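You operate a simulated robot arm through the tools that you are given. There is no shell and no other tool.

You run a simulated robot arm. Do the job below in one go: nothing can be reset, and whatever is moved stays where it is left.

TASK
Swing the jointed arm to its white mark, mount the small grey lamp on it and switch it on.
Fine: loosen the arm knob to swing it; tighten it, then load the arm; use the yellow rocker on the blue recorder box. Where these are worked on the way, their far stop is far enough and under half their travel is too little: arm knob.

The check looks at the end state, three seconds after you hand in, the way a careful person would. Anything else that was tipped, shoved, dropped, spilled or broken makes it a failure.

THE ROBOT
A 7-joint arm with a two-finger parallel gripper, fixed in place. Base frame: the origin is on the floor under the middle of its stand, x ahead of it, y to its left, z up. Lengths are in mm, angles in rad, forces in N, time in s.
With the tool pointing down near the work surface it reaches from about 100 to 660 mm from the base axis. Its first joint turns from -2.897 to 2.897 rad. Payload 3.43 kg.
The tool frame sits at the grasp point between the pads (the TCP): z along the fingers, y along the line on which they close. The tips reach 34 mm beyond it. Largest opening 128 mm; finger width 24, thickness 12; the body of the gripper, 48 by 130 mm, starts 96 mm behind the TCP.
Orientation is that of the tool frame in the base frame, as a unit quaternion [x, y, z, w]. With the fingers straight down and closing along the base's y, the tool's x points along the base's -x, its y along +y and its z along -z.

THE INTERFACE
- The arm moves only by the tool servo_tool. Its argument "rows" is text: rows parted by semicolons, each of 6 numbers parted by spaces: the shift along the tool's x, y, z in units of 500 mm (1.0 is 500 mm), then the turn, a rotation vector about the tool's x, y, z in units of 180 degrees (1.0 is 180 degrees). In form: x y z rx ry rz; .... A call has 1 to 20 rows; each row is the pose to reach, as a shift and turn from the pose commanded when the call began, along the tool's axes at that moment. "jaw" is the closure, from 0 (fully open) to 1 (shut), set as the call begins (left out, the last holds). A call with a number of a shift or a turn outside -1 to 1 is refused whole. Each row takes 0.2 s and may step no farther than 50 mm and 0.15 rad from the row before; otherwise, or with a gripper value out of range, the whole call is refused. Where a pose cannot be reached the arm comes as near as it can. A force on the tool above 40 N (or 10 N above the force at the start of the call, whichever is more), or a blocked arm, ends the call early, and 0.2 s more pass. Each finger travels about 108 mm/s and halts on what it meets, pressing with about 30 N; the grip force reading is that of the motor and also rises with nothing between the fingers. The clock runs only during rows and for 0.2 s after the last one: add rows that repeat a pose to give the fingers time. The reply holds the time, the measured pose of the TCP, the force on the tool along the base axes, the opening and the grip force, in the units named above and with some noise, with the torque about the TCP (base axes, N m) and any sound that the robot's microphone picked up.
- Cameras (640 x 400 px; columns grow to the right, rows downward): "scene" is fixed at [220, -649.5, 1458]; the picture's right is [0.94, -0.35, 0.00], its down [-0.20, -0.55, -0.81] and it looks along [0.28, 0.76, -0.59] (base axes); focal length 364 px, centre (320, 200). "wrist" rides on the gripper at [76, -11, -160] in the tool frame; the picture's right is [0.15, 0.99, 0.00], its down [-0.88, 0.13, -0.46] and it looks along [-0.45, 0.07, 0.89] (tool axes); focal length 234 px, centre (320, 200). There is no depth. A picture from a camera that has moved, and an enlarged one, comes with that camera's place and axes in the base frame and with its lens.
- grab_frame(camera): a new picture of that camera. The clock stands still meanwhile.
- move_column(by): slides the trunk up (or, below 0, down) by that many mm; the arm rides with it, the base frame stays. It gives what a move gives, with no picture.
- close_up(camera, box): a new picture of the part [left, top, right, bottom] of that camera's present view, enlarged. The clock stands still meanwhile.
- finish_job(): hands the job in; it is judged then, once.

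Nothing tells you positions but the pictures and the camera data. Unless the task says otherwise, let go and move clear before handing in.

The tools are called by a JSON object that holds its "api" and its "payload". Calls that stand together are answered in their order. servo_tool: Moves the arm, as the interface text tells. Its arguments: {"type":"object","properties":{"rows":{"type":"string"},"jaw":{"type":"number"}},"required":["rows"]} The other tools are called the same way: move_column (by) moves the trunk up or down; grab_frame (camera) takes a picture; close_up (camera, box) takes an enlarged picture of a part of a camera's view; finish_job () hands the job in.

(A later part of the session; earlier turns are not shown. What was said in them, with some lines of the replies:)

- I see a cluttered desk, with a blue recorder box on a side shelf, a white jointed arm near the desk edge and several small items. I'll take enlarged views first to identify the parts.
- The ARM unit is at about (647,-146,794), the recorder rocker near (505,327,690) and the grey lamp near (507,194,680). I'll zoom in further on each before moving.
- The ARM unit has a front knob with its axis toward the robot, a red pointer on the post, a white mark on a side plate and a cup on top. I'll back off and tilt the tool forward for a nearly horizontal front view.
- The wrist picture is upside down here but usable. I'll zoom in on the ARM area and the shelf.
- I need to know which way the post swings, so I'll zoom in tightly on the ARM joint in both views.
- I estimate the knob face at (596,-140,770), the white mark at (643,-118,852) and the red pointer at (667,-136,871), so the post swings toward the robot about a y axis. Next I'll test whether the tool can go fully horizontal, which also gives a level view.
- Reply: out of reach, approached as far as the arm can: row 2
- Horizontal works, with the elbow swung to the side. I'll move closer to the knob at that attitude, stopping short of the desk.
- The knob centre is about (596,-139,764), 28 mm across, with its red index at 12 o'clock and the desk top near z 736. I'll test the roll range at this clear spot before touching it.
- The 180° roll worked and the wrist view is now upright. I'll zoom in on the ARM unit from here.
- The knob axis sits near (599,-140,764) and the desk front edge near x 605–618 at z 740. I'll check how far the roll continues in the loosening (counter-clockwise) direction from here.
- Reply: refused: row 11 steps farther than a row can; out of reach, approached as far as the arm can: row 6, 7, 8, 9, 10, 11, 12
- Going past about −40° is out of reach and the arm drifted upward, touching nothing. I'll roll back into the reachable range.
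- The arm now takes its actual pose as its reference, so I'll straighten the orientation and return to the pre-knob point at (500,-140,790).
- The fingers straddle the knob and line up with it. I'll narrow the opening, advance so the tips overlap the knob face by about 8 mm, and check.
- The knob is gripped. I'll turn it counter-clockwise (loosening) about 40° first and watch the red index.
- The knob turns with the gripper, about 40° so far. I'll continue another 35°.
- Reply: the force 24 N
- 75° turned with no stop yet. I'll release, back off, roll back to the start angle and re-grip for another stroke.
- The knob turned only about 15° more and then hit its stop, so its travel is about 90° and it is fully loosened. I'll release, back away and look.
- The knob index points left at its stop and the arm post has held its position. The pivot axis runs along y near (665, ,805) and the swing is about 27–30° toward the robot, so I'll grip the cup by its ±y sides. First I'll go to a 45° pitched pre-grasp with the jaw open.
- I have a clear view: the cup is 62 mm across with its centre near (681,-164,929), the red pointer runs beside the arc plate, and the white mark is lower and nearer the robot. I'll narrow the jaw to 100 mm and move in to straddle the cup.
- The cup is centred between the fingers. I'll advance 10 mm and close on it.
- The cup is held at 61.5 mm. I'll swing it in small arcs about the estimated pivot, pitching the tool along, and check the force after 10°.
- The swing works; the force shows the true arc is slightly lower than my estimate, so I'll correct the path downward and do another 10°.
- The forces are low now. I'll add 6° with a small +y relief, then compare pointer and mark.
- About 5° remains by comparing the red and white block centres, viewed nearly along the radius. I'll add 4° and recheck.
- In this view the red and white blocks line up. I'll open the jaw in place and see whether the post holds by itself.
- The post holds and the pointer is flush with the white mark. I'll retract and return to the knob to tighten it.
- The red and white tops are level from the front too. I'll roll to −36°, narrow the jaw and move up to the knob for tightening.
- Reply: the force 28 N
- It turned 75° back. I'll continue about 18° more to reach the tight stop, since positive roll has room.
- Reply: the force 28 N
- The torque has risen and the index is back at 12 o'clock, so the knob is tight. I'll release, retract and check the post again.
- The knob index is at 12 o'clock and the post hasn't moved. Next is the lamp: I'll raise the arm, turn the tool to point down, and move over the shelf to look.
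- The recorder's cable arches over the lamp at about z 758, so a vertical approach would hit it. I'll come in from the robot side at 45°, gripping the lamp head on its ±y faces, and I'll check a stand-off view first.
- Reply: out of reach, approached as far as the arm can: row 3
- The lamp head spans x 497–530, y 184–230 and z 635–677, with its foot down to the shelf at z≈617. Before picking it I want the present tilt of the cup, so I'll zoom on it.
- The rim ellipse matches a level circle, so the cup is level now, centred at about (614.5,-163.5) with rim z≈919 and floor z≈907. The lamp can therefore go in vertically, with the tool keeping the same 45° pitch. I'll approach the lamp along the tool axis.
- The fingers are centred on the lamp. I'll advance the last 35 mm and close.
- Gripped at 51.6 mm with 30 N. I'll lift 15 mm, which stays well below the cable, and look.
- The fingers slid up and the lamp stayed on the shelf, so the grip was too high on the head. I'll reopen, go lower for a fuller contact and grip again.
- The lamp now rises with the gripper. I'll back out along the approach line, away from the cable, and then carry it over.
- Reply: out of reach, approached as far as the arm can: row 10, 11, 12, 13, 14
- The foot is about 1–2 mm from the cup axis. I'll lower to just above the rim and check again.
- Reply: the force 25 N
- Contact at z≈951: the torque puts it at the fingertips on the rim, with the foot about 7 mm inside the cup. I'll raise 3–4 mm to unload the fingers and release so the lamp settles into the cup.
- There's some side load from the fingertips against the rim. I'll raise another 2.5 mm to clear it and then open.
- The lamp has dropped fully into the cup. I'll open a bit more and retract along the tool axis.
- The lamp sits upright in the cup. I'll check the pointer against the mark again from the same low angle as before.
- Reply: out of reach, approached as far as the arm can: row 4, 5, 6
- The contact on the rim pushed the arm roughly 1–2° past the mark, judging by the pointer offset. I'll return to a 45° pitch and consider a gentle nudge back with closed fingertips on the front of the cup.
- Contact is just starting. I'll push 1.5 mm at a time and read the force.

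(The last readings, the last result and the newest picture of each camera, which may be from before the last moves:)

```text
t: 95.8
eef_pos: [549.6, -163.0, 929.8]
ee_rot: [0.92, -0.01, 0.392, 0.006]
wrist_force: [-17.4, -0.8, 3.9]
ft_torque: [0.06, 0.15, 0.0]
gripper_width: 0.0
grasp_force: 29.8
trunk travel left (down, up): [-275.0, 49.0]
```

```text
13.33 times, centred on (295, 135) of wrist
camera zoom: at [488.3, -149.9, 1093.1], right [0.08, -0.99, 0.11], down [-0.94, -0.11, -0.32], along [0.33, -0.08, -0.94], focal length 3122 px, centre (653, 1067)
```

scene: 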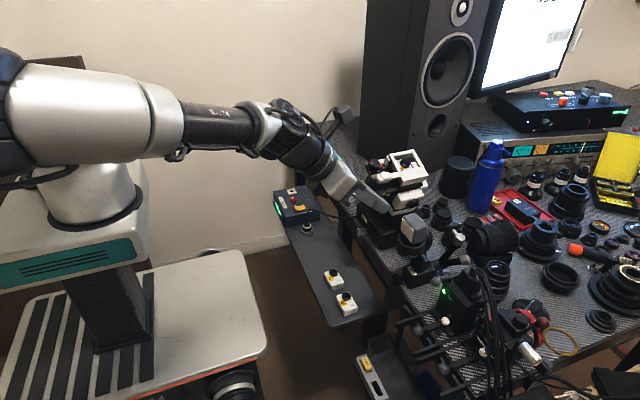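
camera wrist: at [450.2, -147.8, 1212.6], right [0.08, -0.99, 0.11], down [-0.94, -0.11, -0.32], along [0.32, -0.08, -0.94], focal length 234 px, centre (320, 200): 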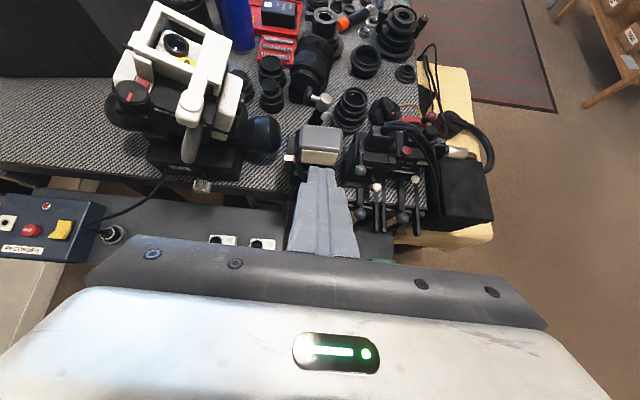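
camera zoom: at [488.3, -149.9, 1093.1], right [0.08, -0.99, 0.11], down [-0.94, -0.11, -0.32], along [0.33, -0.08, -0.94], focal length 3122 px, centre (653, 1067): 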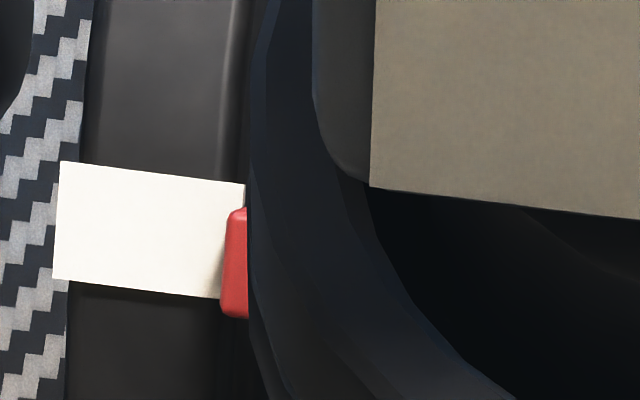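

{"api": "servo_tool", "payload": {"rows": "0.0007 0 0.0007 0 0 0; 0.0014 0 0.0014 0 0 0; 0.0014 0 0.0014 0 0 0"}}

{"api": "close_up", "payload": {"camera": "wrist", "box": [280, 120, 310, 150]}}

```text
t: 96.6
eef_pos: [551.1, -162.8, 930.0]
ee_rot: [0.92, -0.01, 0.391, 0.007]
wrist_force: [-20.9, -1.0, 7.3]
ft_torque: [0.09, 0.09, -0.02]
gripper_width: 0.2
grasp_force: 30.0
trunk travel left (down, up): [-275.0, 49.0]
```

```text
13.33 times, centred on (295, 135) of wrist
camera zoom: at [488.9, -149.8, 1093.7], right [0.08, -0.99, 0.11], down [-0.94, -0.11, -0.32], along [0.33, -0.08, -0.94], focal length 3122 px, centre (653, 1067)
```

zoom: 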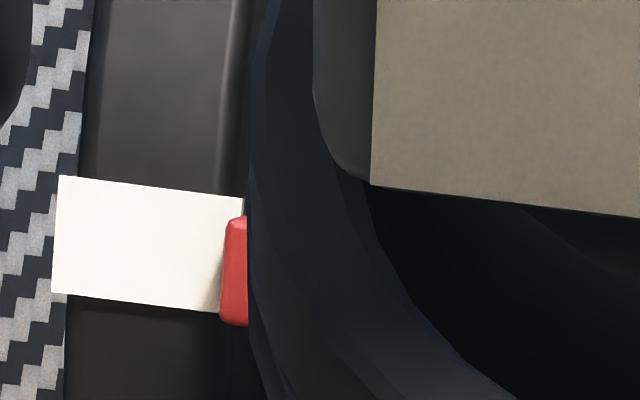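

The pointer is moving back toward the mark. I'll add another 1 mm.

{"api": "servo_tool", "payload": {"rows": "0.0007 0 0.0007 0 0 0; 0.0014 0 0.0014 0 0 0; 0.0014 0 0.0014 0 0 0"}}

{"api": "close_up", "payload": {"camera": "wrist", "box": [280, 120, 310, 150]}}

```text
t: 97.4
eef_pos: [552.0, -162.4, 931.0]
ee_rot: [0.92, -0.01, 0.392, 0.007]
wrist_force: [-20.2, 1.7, 6.6]
ft_torque: [0.04, 0.05, 0.07]
gripper_width: 0.0
grasp_force: 29.9
trunk travel left (down, up): [-275.0, 49.0]
```

```text
13.33 times, centred on (295, 135) of wrist
camera zoom: at [489.7, -149.8, 1094.3], right [0.08, -0.99, 0.11], down [-0.94, -0.11, -0.32], along [0.33, -0.08, -0.94], focal length 3122 px, centre (653, 1067)
```

zoom: 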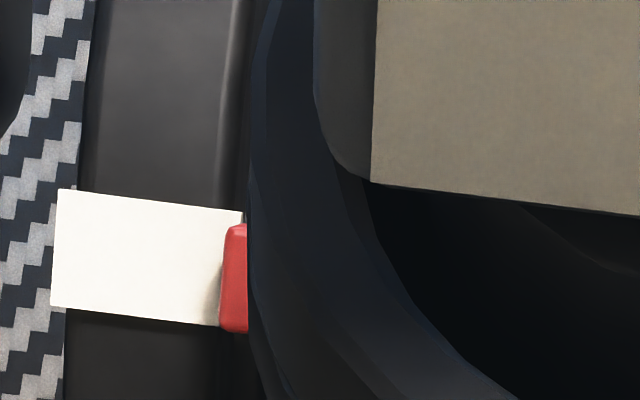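

{"api": "servo_tool", "payload": {"rows": "0.0004 0 0.0004 0 0 0; 0.0008 0 0.0008 0 0 0; 0.0008 0 0.0008 0 0 0"}}

{"api": "servo_tool", "payload": {"rows": "-0.01 0 -0.0104 0 0 0; -0.03 0 -0.031 0 0 0; -0.05 0 -0.052 0 0 0; -0.05 0 -0.052 0 0 0"}}

{"api": "close_up", "payload": {"camera": "wrist", "box": [240, 70, 400, 220]}}

{"api": "close_up", "payload": {"camera": "scene", "box": [390, 215, 450, 265]}}

```text
t: 98.2
eef_pos: [552.8, -165.3, 931.8]
ee_rot: [0.92, -0.01, 0.393, 0.006]
wrist_force: [-15.5, 1.5, 4.7]
ft_torque: [0.02, 0.05, 0.06]
gripper_width: 0.1
grasp_force: 29.8
trunk travel left (down, up): [-275.0, 49.0]
```

```text
t: 99.2
eef_pos: [518.2, -164.1, 930.5]
ee_rot: [0.92, -0.01, 0.391, 0.007]
wrist_force: [0.8, -0.6, 1.1]
ft_torque: [-0.04, -0.03, 0.0]
gripper_width: 0.0
grasp_force: 29.9
trunk travel left (down, up): [-275.0, 49.0]
```

```text
2.67 times, centred on (320, 145) of wrist
camera zoom: at [456.0, -149.1, 1093.0], right [0.08, -0.99, 0.11], down [-0.94, -0.11, -0.32], along [0.33, -0.08, -0.94], focal length 624 px, centre (320, 347)
```

zoom: 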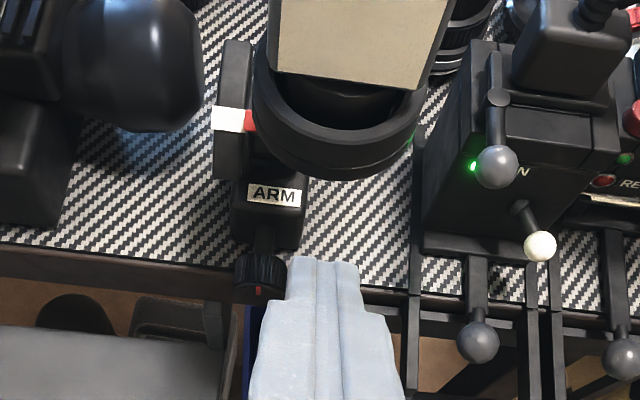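

```text
8.00 times, centred on (420, 240) of scene
camera zoom: at [220.0, -649.5, 1458.0], right [0.94, -0.35, 0.0], down [-0.2, -0.55, -0.81], along [0.28, 0.76, -0.59], focal length 2908 px, centre (-480, -120)
```

zoom: 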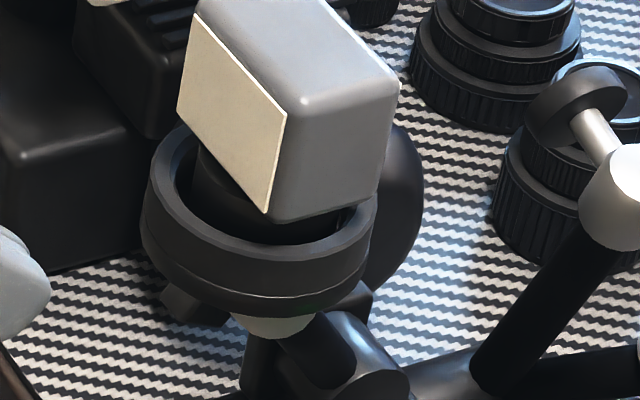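

{"api": "close_up", "payload": {"camera": "wrist", "box": [285, 100, 315, 135]}}

```text
11.43 times, centred on (300, 118) of wrist
camera zoom: at [456.0, -149.1, 1093.0], right [0.08, -0.99, 0.11], down [-0.94, -0.11, -0.32], along [0.33, -0.08, -0.94], focal length 2676 px, centre (549, 1143)
```

zoom: 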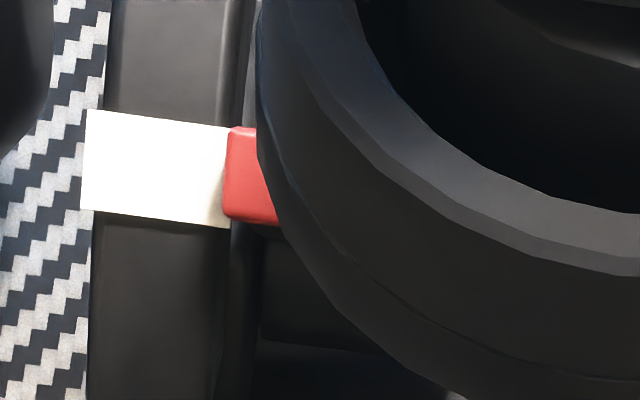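

Viewed along the radius, the pointer now sits within the white mark (under 0.5° off) and the lamp is still seated. Next I'll examine the yellow rocker closely.

{"api": "close_up", "payload": {"camera": "scene", "box": [270, 185, 320, 225]}}

{"api": "servo_tool", "payload": {"rows": "0.02 0 -0.05 0 0 0; 0.05 0 -0.1 0 0 0; 0.08 0 -0.15 0 0 0; 0.08 0 -0.15 0 0 0"}}

{"api": "grab_frame", "payload": {"camera": "scene"}}

```text
10.00 times, centred on (295, 205) of scene
camera zoom: at [220.0, -649.5, 1458.0], right [0.94, -0.35, 0.0], down [-0.2, -0.55, -0.81], along [0.28, 0.76, -0.59], focal length 3636 px, centre (570, 150)
```

zoom: 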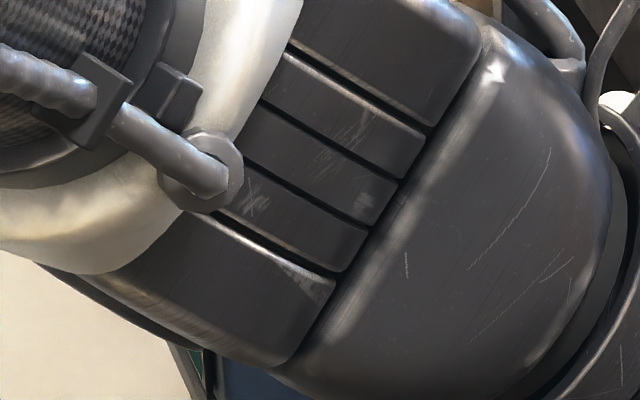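

```text
t: 100.2
eef_pos: [490.3, -162.2, 1011.0]
ee_rot: [0.92, -0.01, 0.392, 0.008]
wrist_force: [0.1, -0.6, 0.9]
ft_torque: [-0.02, 0.01, -0.01]
gripper_width: 0.0
grasp_force: 30.3
trunk travel left (down, up): [-275.0, 49.0]
```

```text
taken
```

scene: 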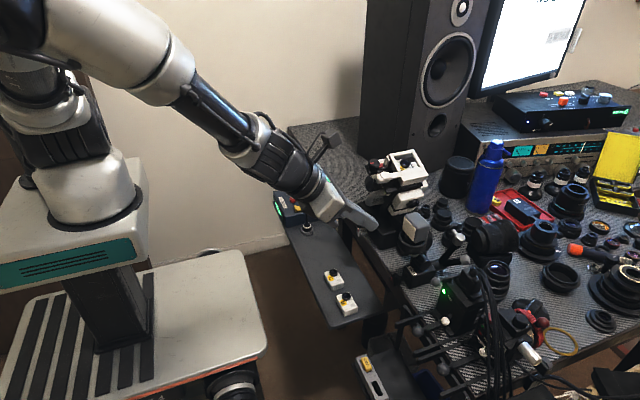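

{"api": "servo_tool", "payload": {"rows": "-0.0216 -0.02 -0.0077 0.0009 -0.0427 -0.0011; -0.0433 -0.04 -0.0153 0.0017 -0.0855 -0.0022; -0.0649 -0.06 -0.023 0.0026 -0.1282 -0.0033; -0.0865 -0.08 -0.0307 0.0035 -0.1709 -0.0043; -0.1082 -0.1 -0.0383 0.0043 -0.2137 -0.0054; -0.1298 -0.1209 -0.046 0.0052 -0.2564 -0.0065; -0.1298 -0.1209 -0.046 0.0052 -0.2564 -0.0065"}}

{"api": "grab_frame", "payload": {"camera": "scene"}}

```text
t: 101.8
eef_pos: [430.8, -99.3, 980.8]
ee_rot: [1.0, 0.0, -0.002, -0.001]
wrist_force: [-0.6, -0.4, -0.1]
ft_torque: [0.04, 0.01, -0.01]
gripper_width: 0.2
grasp_force: 30.0
trunk travel left (down, up): [-275.0, 49.0]
```

```text
taken
```

scene: 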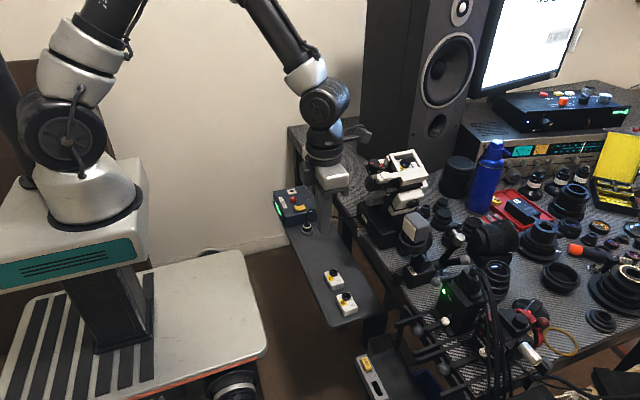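

{"api": "close_up", "payload": {"camera": "scene", "box": [270, 180, 320, 220]}}

{"api": "servo_tool", "payload": {"rows": "0.0078 -0.0838 0.005 0 0 0; 0.0156 -0.1676 0.01 0 0 0; 0.0234 -0.2514 0.02 0 0 0; 0.0312 -0.3352 0.03 0 0 0; 0.039 -0.419 0.04 0 0 0; 0.0468 -0.5028 0.06 0 0 0; 0.0546 -0.5866 0.08 0 0 0; 0.0624 -0.6704 0.1 0 0 0; 0.07 -0.7542 0.12 0 0 0; 0.07 -0.82 0.14 0 0 0; 0.07 -0.82 0.14 0 0 0"}}

{"api": "grab_frame", "payload": {"camera": "wrist"}}

{"api": "grab_frame", "payload": {"camera": "scene"}}

```text
10.00 times, centred on (295, 200) of scene
camera zoom: at [220.0, -649.5, 1458.0], right [0.94, -0.35, 0.0], down [-0.2, -0.55, -0.81], along [0.28, 0.76, -0.59], focal length 3636 px, centre (570, 200)
```

zoom: 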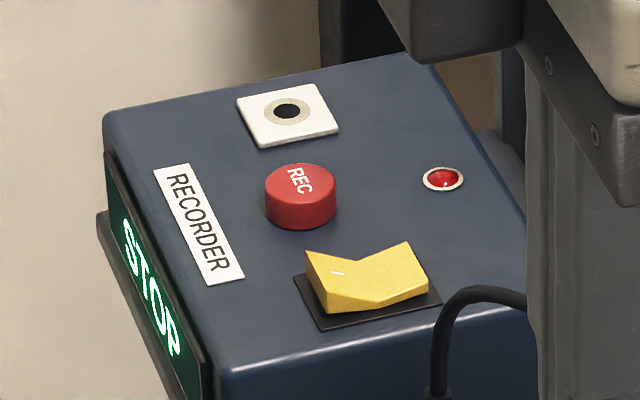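

```text
t: 104.2
eef_pos: [463.6, 311.0, 910.9]
ee_rot: [1.0, 0.0, -0.001, -0.001]
wrist_force: [0.0, 1.1, 0.0]
ft_torque: [-0.02, -0.04, -0.02]
gripper_width: 0.0
grasp_force: 29.8
trunk travel left (down, up): [-275.0, 49.0]
```

```text
taken
camera wrist: at [540.7, 321.6, 1067.9], right [0.15, -0.99, 0.0], down [-0.88, -0.13, 0.46], along [-0.45, -0.07, -0.89], focal length 234 px, centre (320, 200)
```

wrist: 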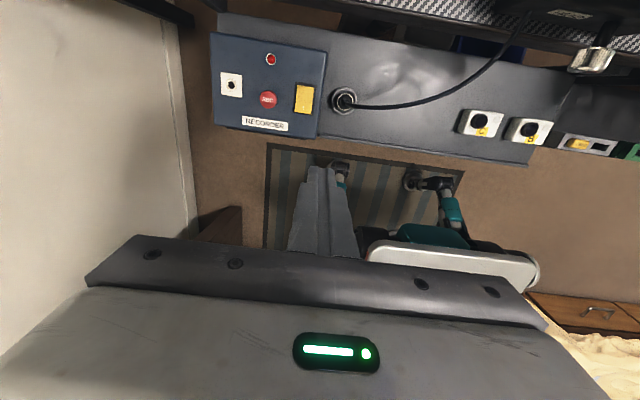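

```text
taken
```

scene: 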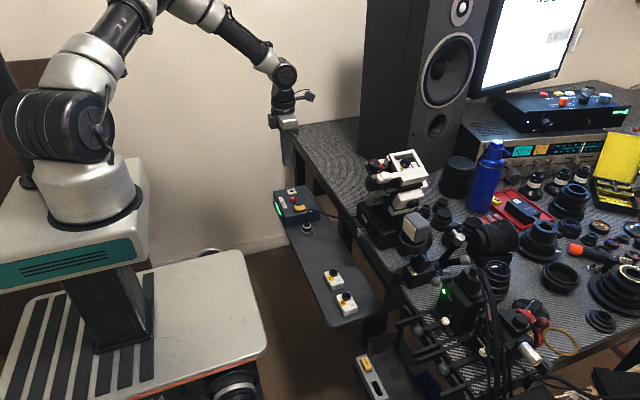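

{"api": "close_up", "payload": {"camera": "scene", "box": [288, 200, 308, 216]}}

{"api": "close_up", "payload": {"camera": "wrist", "box": [260, 65, 340, 130]}}

{"api": "close_up", "payload": {"camera": "wrist", "box": [285, 75, 325, 120]}}

```text
16.00 times, centred on (298, 208) of scene
camera zoom: at [220.0, -649.5, 1458.0], right [0.94, -0.35, 0.0], down [-0.2, -0.55, -0.81], along [0.28, 0.76, -0.59], focal length 5817 px, centre (672, 72)
```

zoom: 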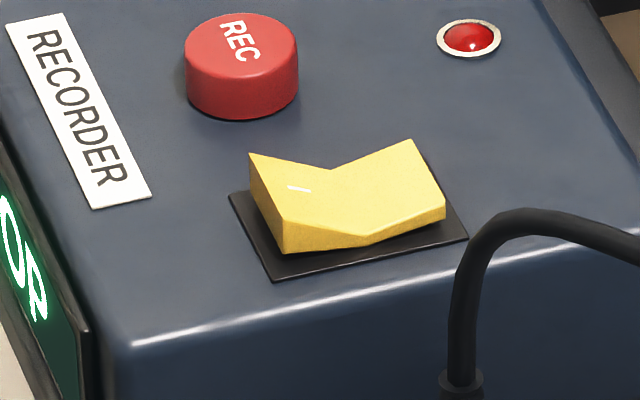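

```text
6.15 times, centred on (300, 98) of wrist
camera zoom: at [540.7, 321.6, 1067.9], right [0.15, -0.99, 0.0], down [-0.88, -0.13, 0.46], along [-0.45, -0.07, -0.89], focal length 1441 px, centre (443, 831)
```

zoom: 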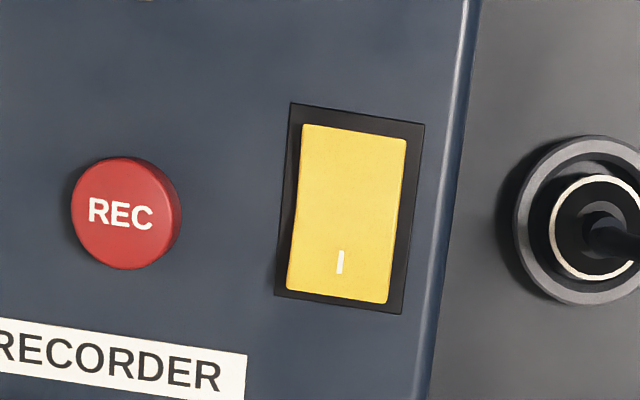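

```text
8.89 times, centred on (305, 98) of wrist
camera zoom: at [540.7, 321.6, 1067.9], right [0.15, -0.99, 0.0], down [-0.88, -0.13, 0.46], along [-0.45, -0.07, -0.89], focal length 2082 px, centre (453, 1111)
```

zoom: 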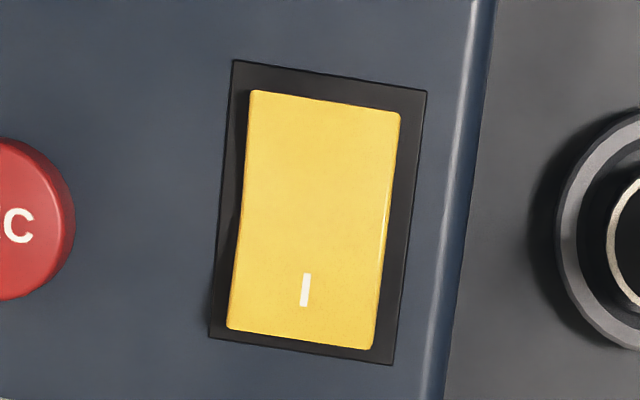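

The rocker's "I" end, on the robot side, is raised, so the lamp is off and that end must be pressed. It's at about (495–500,340,684), and the closed fingertip clears REC at y≈394. I'll move above it.

{"api": "servo_tool", "payload": {"rows": "0.009 -0.0083 0.045 0 0 0; 0.018 -0.0166 0.09 0 0 0; 0.027 -0.0249 0.135 0 0 0; 0.036 -0.0331 0.18 0 0 0; 0.045 -0.0414 0.225 0 0 0; 0.054 -0.05 0.27 0 0 0; 0.0628 -0.058 0.33 0 0 0; 0.0628 -0.058 0.33 0 0 0", "jaw": 1.0}}

{"api": "grab_frame", "payload": {"camera": "wrist"}}

{"api": "close_up", "payload": {"camera": "scene", "box": [270, 180, 320, 220]}}

```text
t: 106.0
eef_pos: [497.1, 340.1, 742.7]
ee_rot: [1.0, 0.0, -0.001, 0.0]
wrist_force: [-0.6, -0.3, -0.5]
ft_torque: [0.0, -0.01, 0.05]
gripper_width: 0.0
grasp_force: 29.7
trunk travel left (down, up): [-275.0, 49.0]
```

```text
taken
camera wrist: at [572.3, 351.2, 900.7], right [0.15, -0.99, 0.0], down [-0.88, -0.13, 0.46], along [-0.45, -0.06, -0.89], focal length 234 px, centre (320, 200)
```

wrist: 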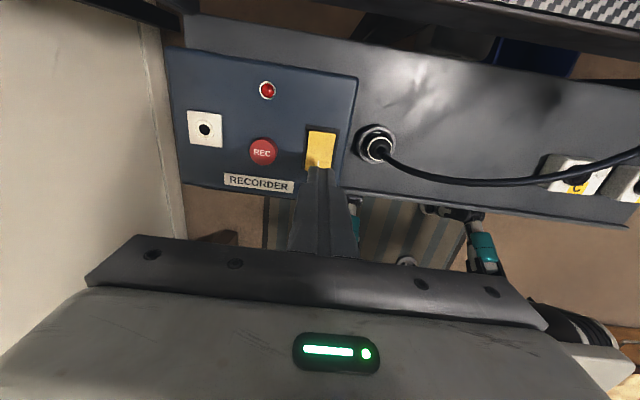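

```text
10.00 times, centred on (295, 200) of scene
camera zoom: at [220.0, -649.5, 1458.0], right [0.94, -0.35, 0.0], down [-0.2, -0.55, -0.81], along [0.28, 0.76, -0.59], focal length 3636 px, centre (570, 200)
```

zoom: 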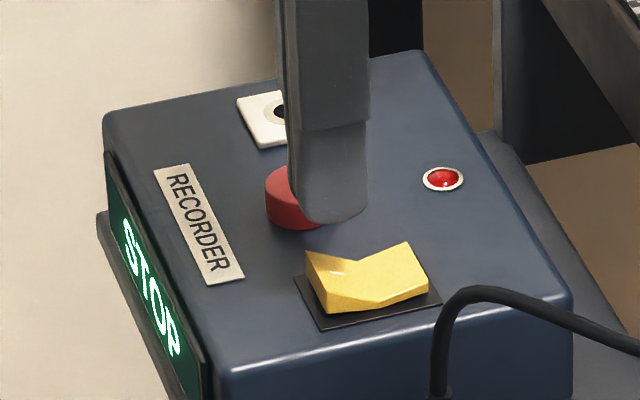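

{"api": "servo_tool", "payload": {"rows": "-0.002 0 0.012 0 0 0; -0.004 0 0.024 0 0 0; -0.004 0 0.034 0 0 0; -0.004 0 0.034 0 0 0"}}

{"api": "close_up", "payload": {"camera": "scene", "box": [270, 180, 320, 220]}}

{"api": "close_up", "payload": {"camera": "wrist", "box": [260, 110, 380, 210]}}

```text
t: 107.0
eef_pos: [494.5, 339.8, 727.7]
ee_rot: [1.0, 0.0, -0.001, 0.0]
wrist_force: [-0.3, 0.1, 1.0]
ft_torque: [0.02, -0.03, 0.01]
gripper_width: 0.1
grasp_force: 30.1
trunk travel left (down, up): [-275.0, 49.0]
```

```text
10.00 times, centred on (295, 200) of scene
camera zoom: at [220.0, -649.5, 1458.0], right [0.94, -0.35, 0.0], down [-0.2, -0.55, -0.81], along [0.28, 0.76, -0.59], focal length 3636 px, centre (570, 200)
```

zoom: 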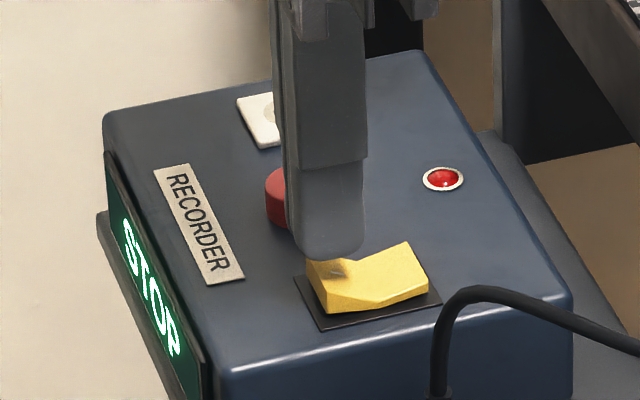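

```text
4.00 times, centred on (320, 160) of wrist
camera zoom: at [570.4, 350.9, 885.3], right [0.15, -0.99, 0.0], down [-0.88, -0.13, 0.46], along [-0.45, -0.06, -0.89], focal length 937 px, centre (320, 360)
```

zoom: 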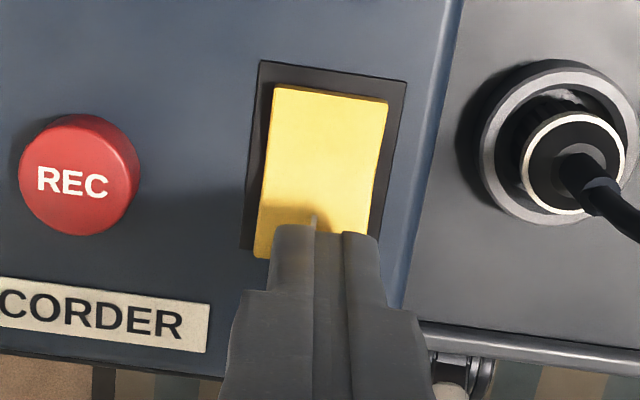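

{"api": "servo_tool", "payload": {"rows": "0 0 0.005 0 0 0; 0 0 0.01 0 0 0; 0 0 0.014 0 0 0; 0 0 0.014 0 0 0"}}

{"api": "servo_tool", "payload": {"rows": "0 0 0.003 0 0 0; 0 0 0.006 0 0 0; 0 0 0.006 0 0 0"}}

{"api": "close_up", "payload": {"camera": "scene", "box": [270, 180, 320, 220]}}

```text
t: 108.0
eef_pos: [494.5, 338.8, 721.5]
ee_rot: [1.0, 0.0, -0.001, 0.0]
wrist_force: [0.0, -0.4, 0.2]
ft_torque: [-0.04, 0.0, 0.0]
gripper_width: 0.0
grasp_force: 30.0
trunk travel left (down, up): [-275.0, 49.0]
```

```text
t: 108.8
eef_pos: [495.7, 339.9, 718.2]
ee_rot: [1.0, 0.0, -0.001, -0.002]
wrist_force: [0.4, -0.2, -0.2]
ft_torque: [0.03, 0.0, -0.05]
gripper_width: 0.2
grasp_force: 30.2
trunk travel left (down, up): [-275.0, 49.0]
```

```text
10.00 times, centred on (295, 200) of scene
camera zoom: at [220.0, -649.5, 1458.0], right [0.94, -0.35, 0.0], down [-0.2, -0.55, -0.81], along [0.28, 0.76, -0.59], focal length 3636 px, centre (570, 200)
```

zoom: 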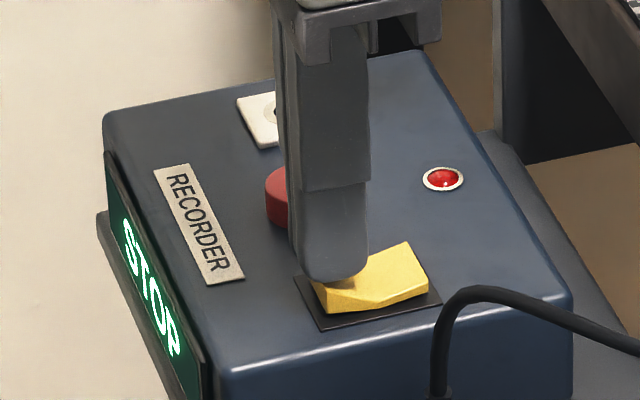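

{"api": "servo_tool", "payload": {"rows": "0 0 0.003 0 0 0; 0 0 0.006 0 0 0; 0 0 0.006 0 0 0"}}

{"api": "servo_tool", "payload": {"rows": "0 0 0.003 0 0 0; 0 0 0.006 0 0 0; 0 0 0.006 0 0 0"}}

{"api": "close_up", "payload": {"camera": "scene", "box": [270, 180, 320, 220]}}

```text
t: 109.6
eef_pos: [495.7, 340.2, 715.4]
ee_rot: [1.0, 0.0, -0.002, -0.001]
wrist_force: [-1.1, -1.2, 1.9]
ft_torque: [-0.04, 0.08, -0.01]
gripper_width: 0.0
grasp_force: 30.3
trunk travel left (down, up): [-275.0, 49.0]
```

```text
t: 110.4
eef_pos: [494.6, 339.3, 711.8]
ee_rot: [1.0, 0.0, -0.002, -0.001]
wrist_force: [-0.1, -0.4, -0.1]
ft_torque: [-0.01, 0.03, 0.0]
gripper_width: 0.1
grasp_force: 29.3
trunk travel left (down, up): [-275.0, 49.0]
```

```text
10.00 times, centred on (295, 200) of scene
camera zoom: at [220.0, -649.5, 1458.0], right [0.94, -0.35, 0.0], down [-0.2, -0.55, -0.81], along [0.28, 0.76, -0.59], focal length 3636 px, centre (570, 200)
```

zoom: 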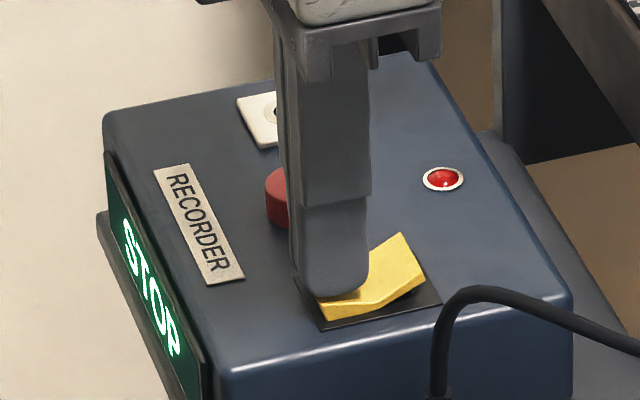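

The rocker has tipped: its far end is now raised. I'll press a further 2 mm to make sure it latches, then lift off.

{"api": "servo_tool", "payload": {"rows": "0 0 0.002 0 0 0; 0 0 0.004 0 0 0; 0 0 0.004 0 0 0"}}

{"api": "servo_tool", "payload": {"rows": "0 0 -0.02 0 0 0; 0 0 -0.06 0 0 0; 0 0 -0.12 0 0 0; 0 0 -0.2 0 0 0; 0 0 -0.28 0 0 0; 0 0 -0.28 0 0 0"}}

{"api": "close_up", "payload": {"camera": "scene", "box": [270, 180, 320, 220]}}

{"api": "close_up", "payload": {"camera": "scene", "box": [380, 195, 460, 275]}}

{"api": "grab_frame", "payload": {"camera": "wrist"}}

```text
t: 111.2
eef_pos: [495.6, 340.3, 709.8]
ee_rot: [1.0, 0.001, 0.0, -0.001]
wrist_force: [-0.3, -0.5, 3.5]
ft_torque: [-0.02, 0.01, -0.03]
gripper_width: 0.0
grasp_force: 30.7
trunk travel left (down, up): [-275.0, 49.0]
```

```text
t: 112.6
eef_pos: [495.8, 340.9, 851.7]
ee_rot: [1.0, 0.0, -0.001, 0.0]
wrist_force: [0.3, 0.0, -0.4]
ft_torque: [-0.02, 0.03, 0.0]
gripper_width: 0.0
grasp_force: 30.2
trunk travel left (down, up): [-275.0, 49.0]
```

```text
10.00 times, centred on (295, 200) of scene
camera zoom: at [220.0, -649.5, 1458.0], right [0.94, -0.35, 0.0], down [-0.2, -0.55, -0.81], along [0.28, 0.76, -0.59], focal length 3636 px, centre (570, 200)
```

zoom: 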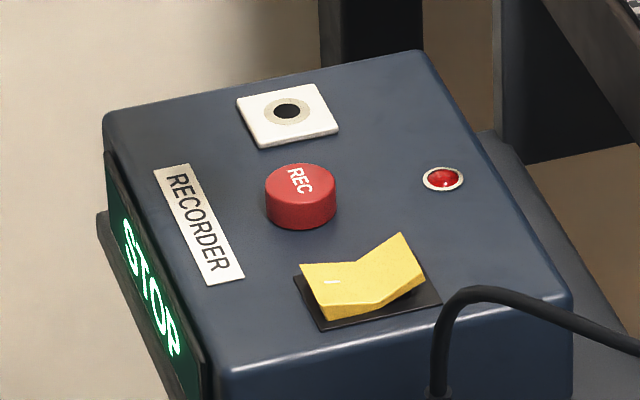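

```text
5.00 times, centred on (420, 235) of scene
camera zoom: at [220.0, -649.5, 1458.0], right [0.94, -0.35, 0.0], down [-0.2, -0.55, -0.81], along [0.28, 0.76, -0.59], focal length 1818 px, centre (-180, 25)
```

zoom: 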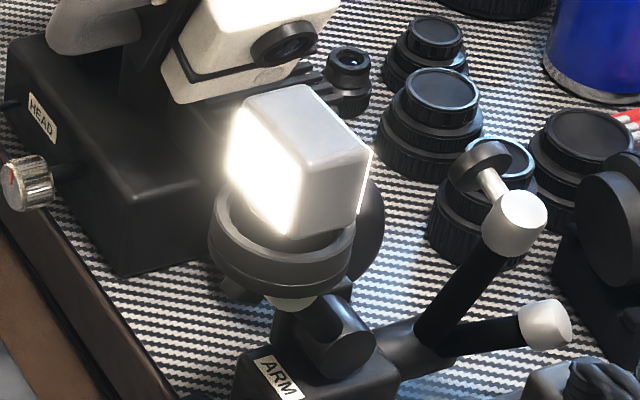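

```text
taken
camera wrist: at [572.0, 351.5, 1008.8], right [0.15, -0.99, 0.0], down [-0.88, -0.13, 0.46], along [-0.45, -0.07, -0.89], focal length 234 px, centre (320, 200)
```

wrist: 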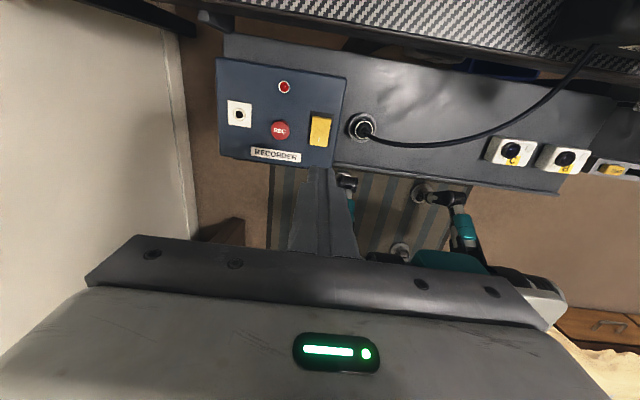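

The lamp is glowing and the rocker stays pressed. I'll take one last look at the cup position and the whole scene.

{"api": "close_up", "payload": {"camera": "scene", "box": [390, 215, 450, 265]}}

{"api": "servo_tool", "payload": {"rows": "-0.03 0.03 -0.06 0 0 0; -0.06 0.06 -0.12 0 0 0; -0.09 0.09 -0.18 0 0 0; -0.09 0.09 -0.18 0 0 0"}}

{"api": "grab_frame", "payload": {"camera": "scene"}}

```text
8.00 times, centred on (420, 240) of scene
camera zoom: at [220.0, -649.5, 1458.0], right [0.94, -0.35, 0.0], down [-0.2, -0.55, -0.81], along [0.28, 0.76, -0.59], focal length 2908 px, centre (-480, -120)
```

zoom: 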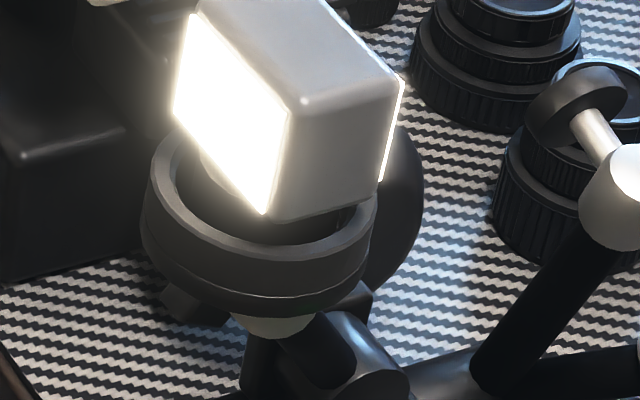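

```text
t: 113.6
eef_pos: [450.2, 294.9, 941.2]
ee_rot: [1.0, -0.001, -0.001, 0.0]
wrist_force: [-0.8, 0.0, 0.4]
ft_torque: [-0.01, -0.01, 0.0]
gripper_width: 0.0
grasp_force: 30.5
trunk travel left (down, up): [-275.0, 49.0]
```

```text
taken
```

scene: 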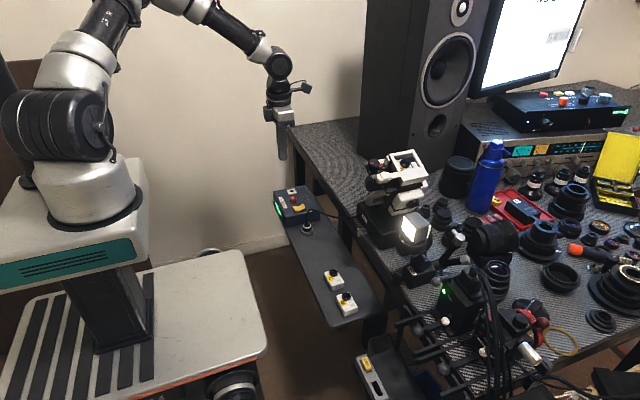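

The cup hasn't crept, the lamp is seated and lit, the knob is tight at its stop, and the robot is clear of everything. I'm handing the job in.

{"api": "finish_job", "payload": {}}

```text
The job is handed in.
```

The job is handed in: the jointed arm is at its white mark, the grey lamp is mounted in its cup, and the lamp is on.

- **Arm:** I loosened the knob about 90° to its stop, swung the post to the mark, and tightened the knob back to its starting stop. Seen along the swing radius, the red pointer sits within the white mark, about half a degree off centre.
- **Slip while mounting:** My fingertips pressed on the cup rim as I lowered the lamp, and the tightened arm slipped about 1–1.5° past the mark. I nudged it back with the closed fingertips at about 20 N. It had not crept when I checked again after switching the lamp on.
- **Lamp:** It stands upright in the cup. My first grip was too high and slid off without moving it, so I re-gripped lower.
- **Switch:** I pressed the "I" end of the yellow rocker. It stayed down and the lamp lit. The recorder still shows STOP.

In the pictures nothing else was moved or touched, including the cable over the shelf, and the robot is clear of everything.
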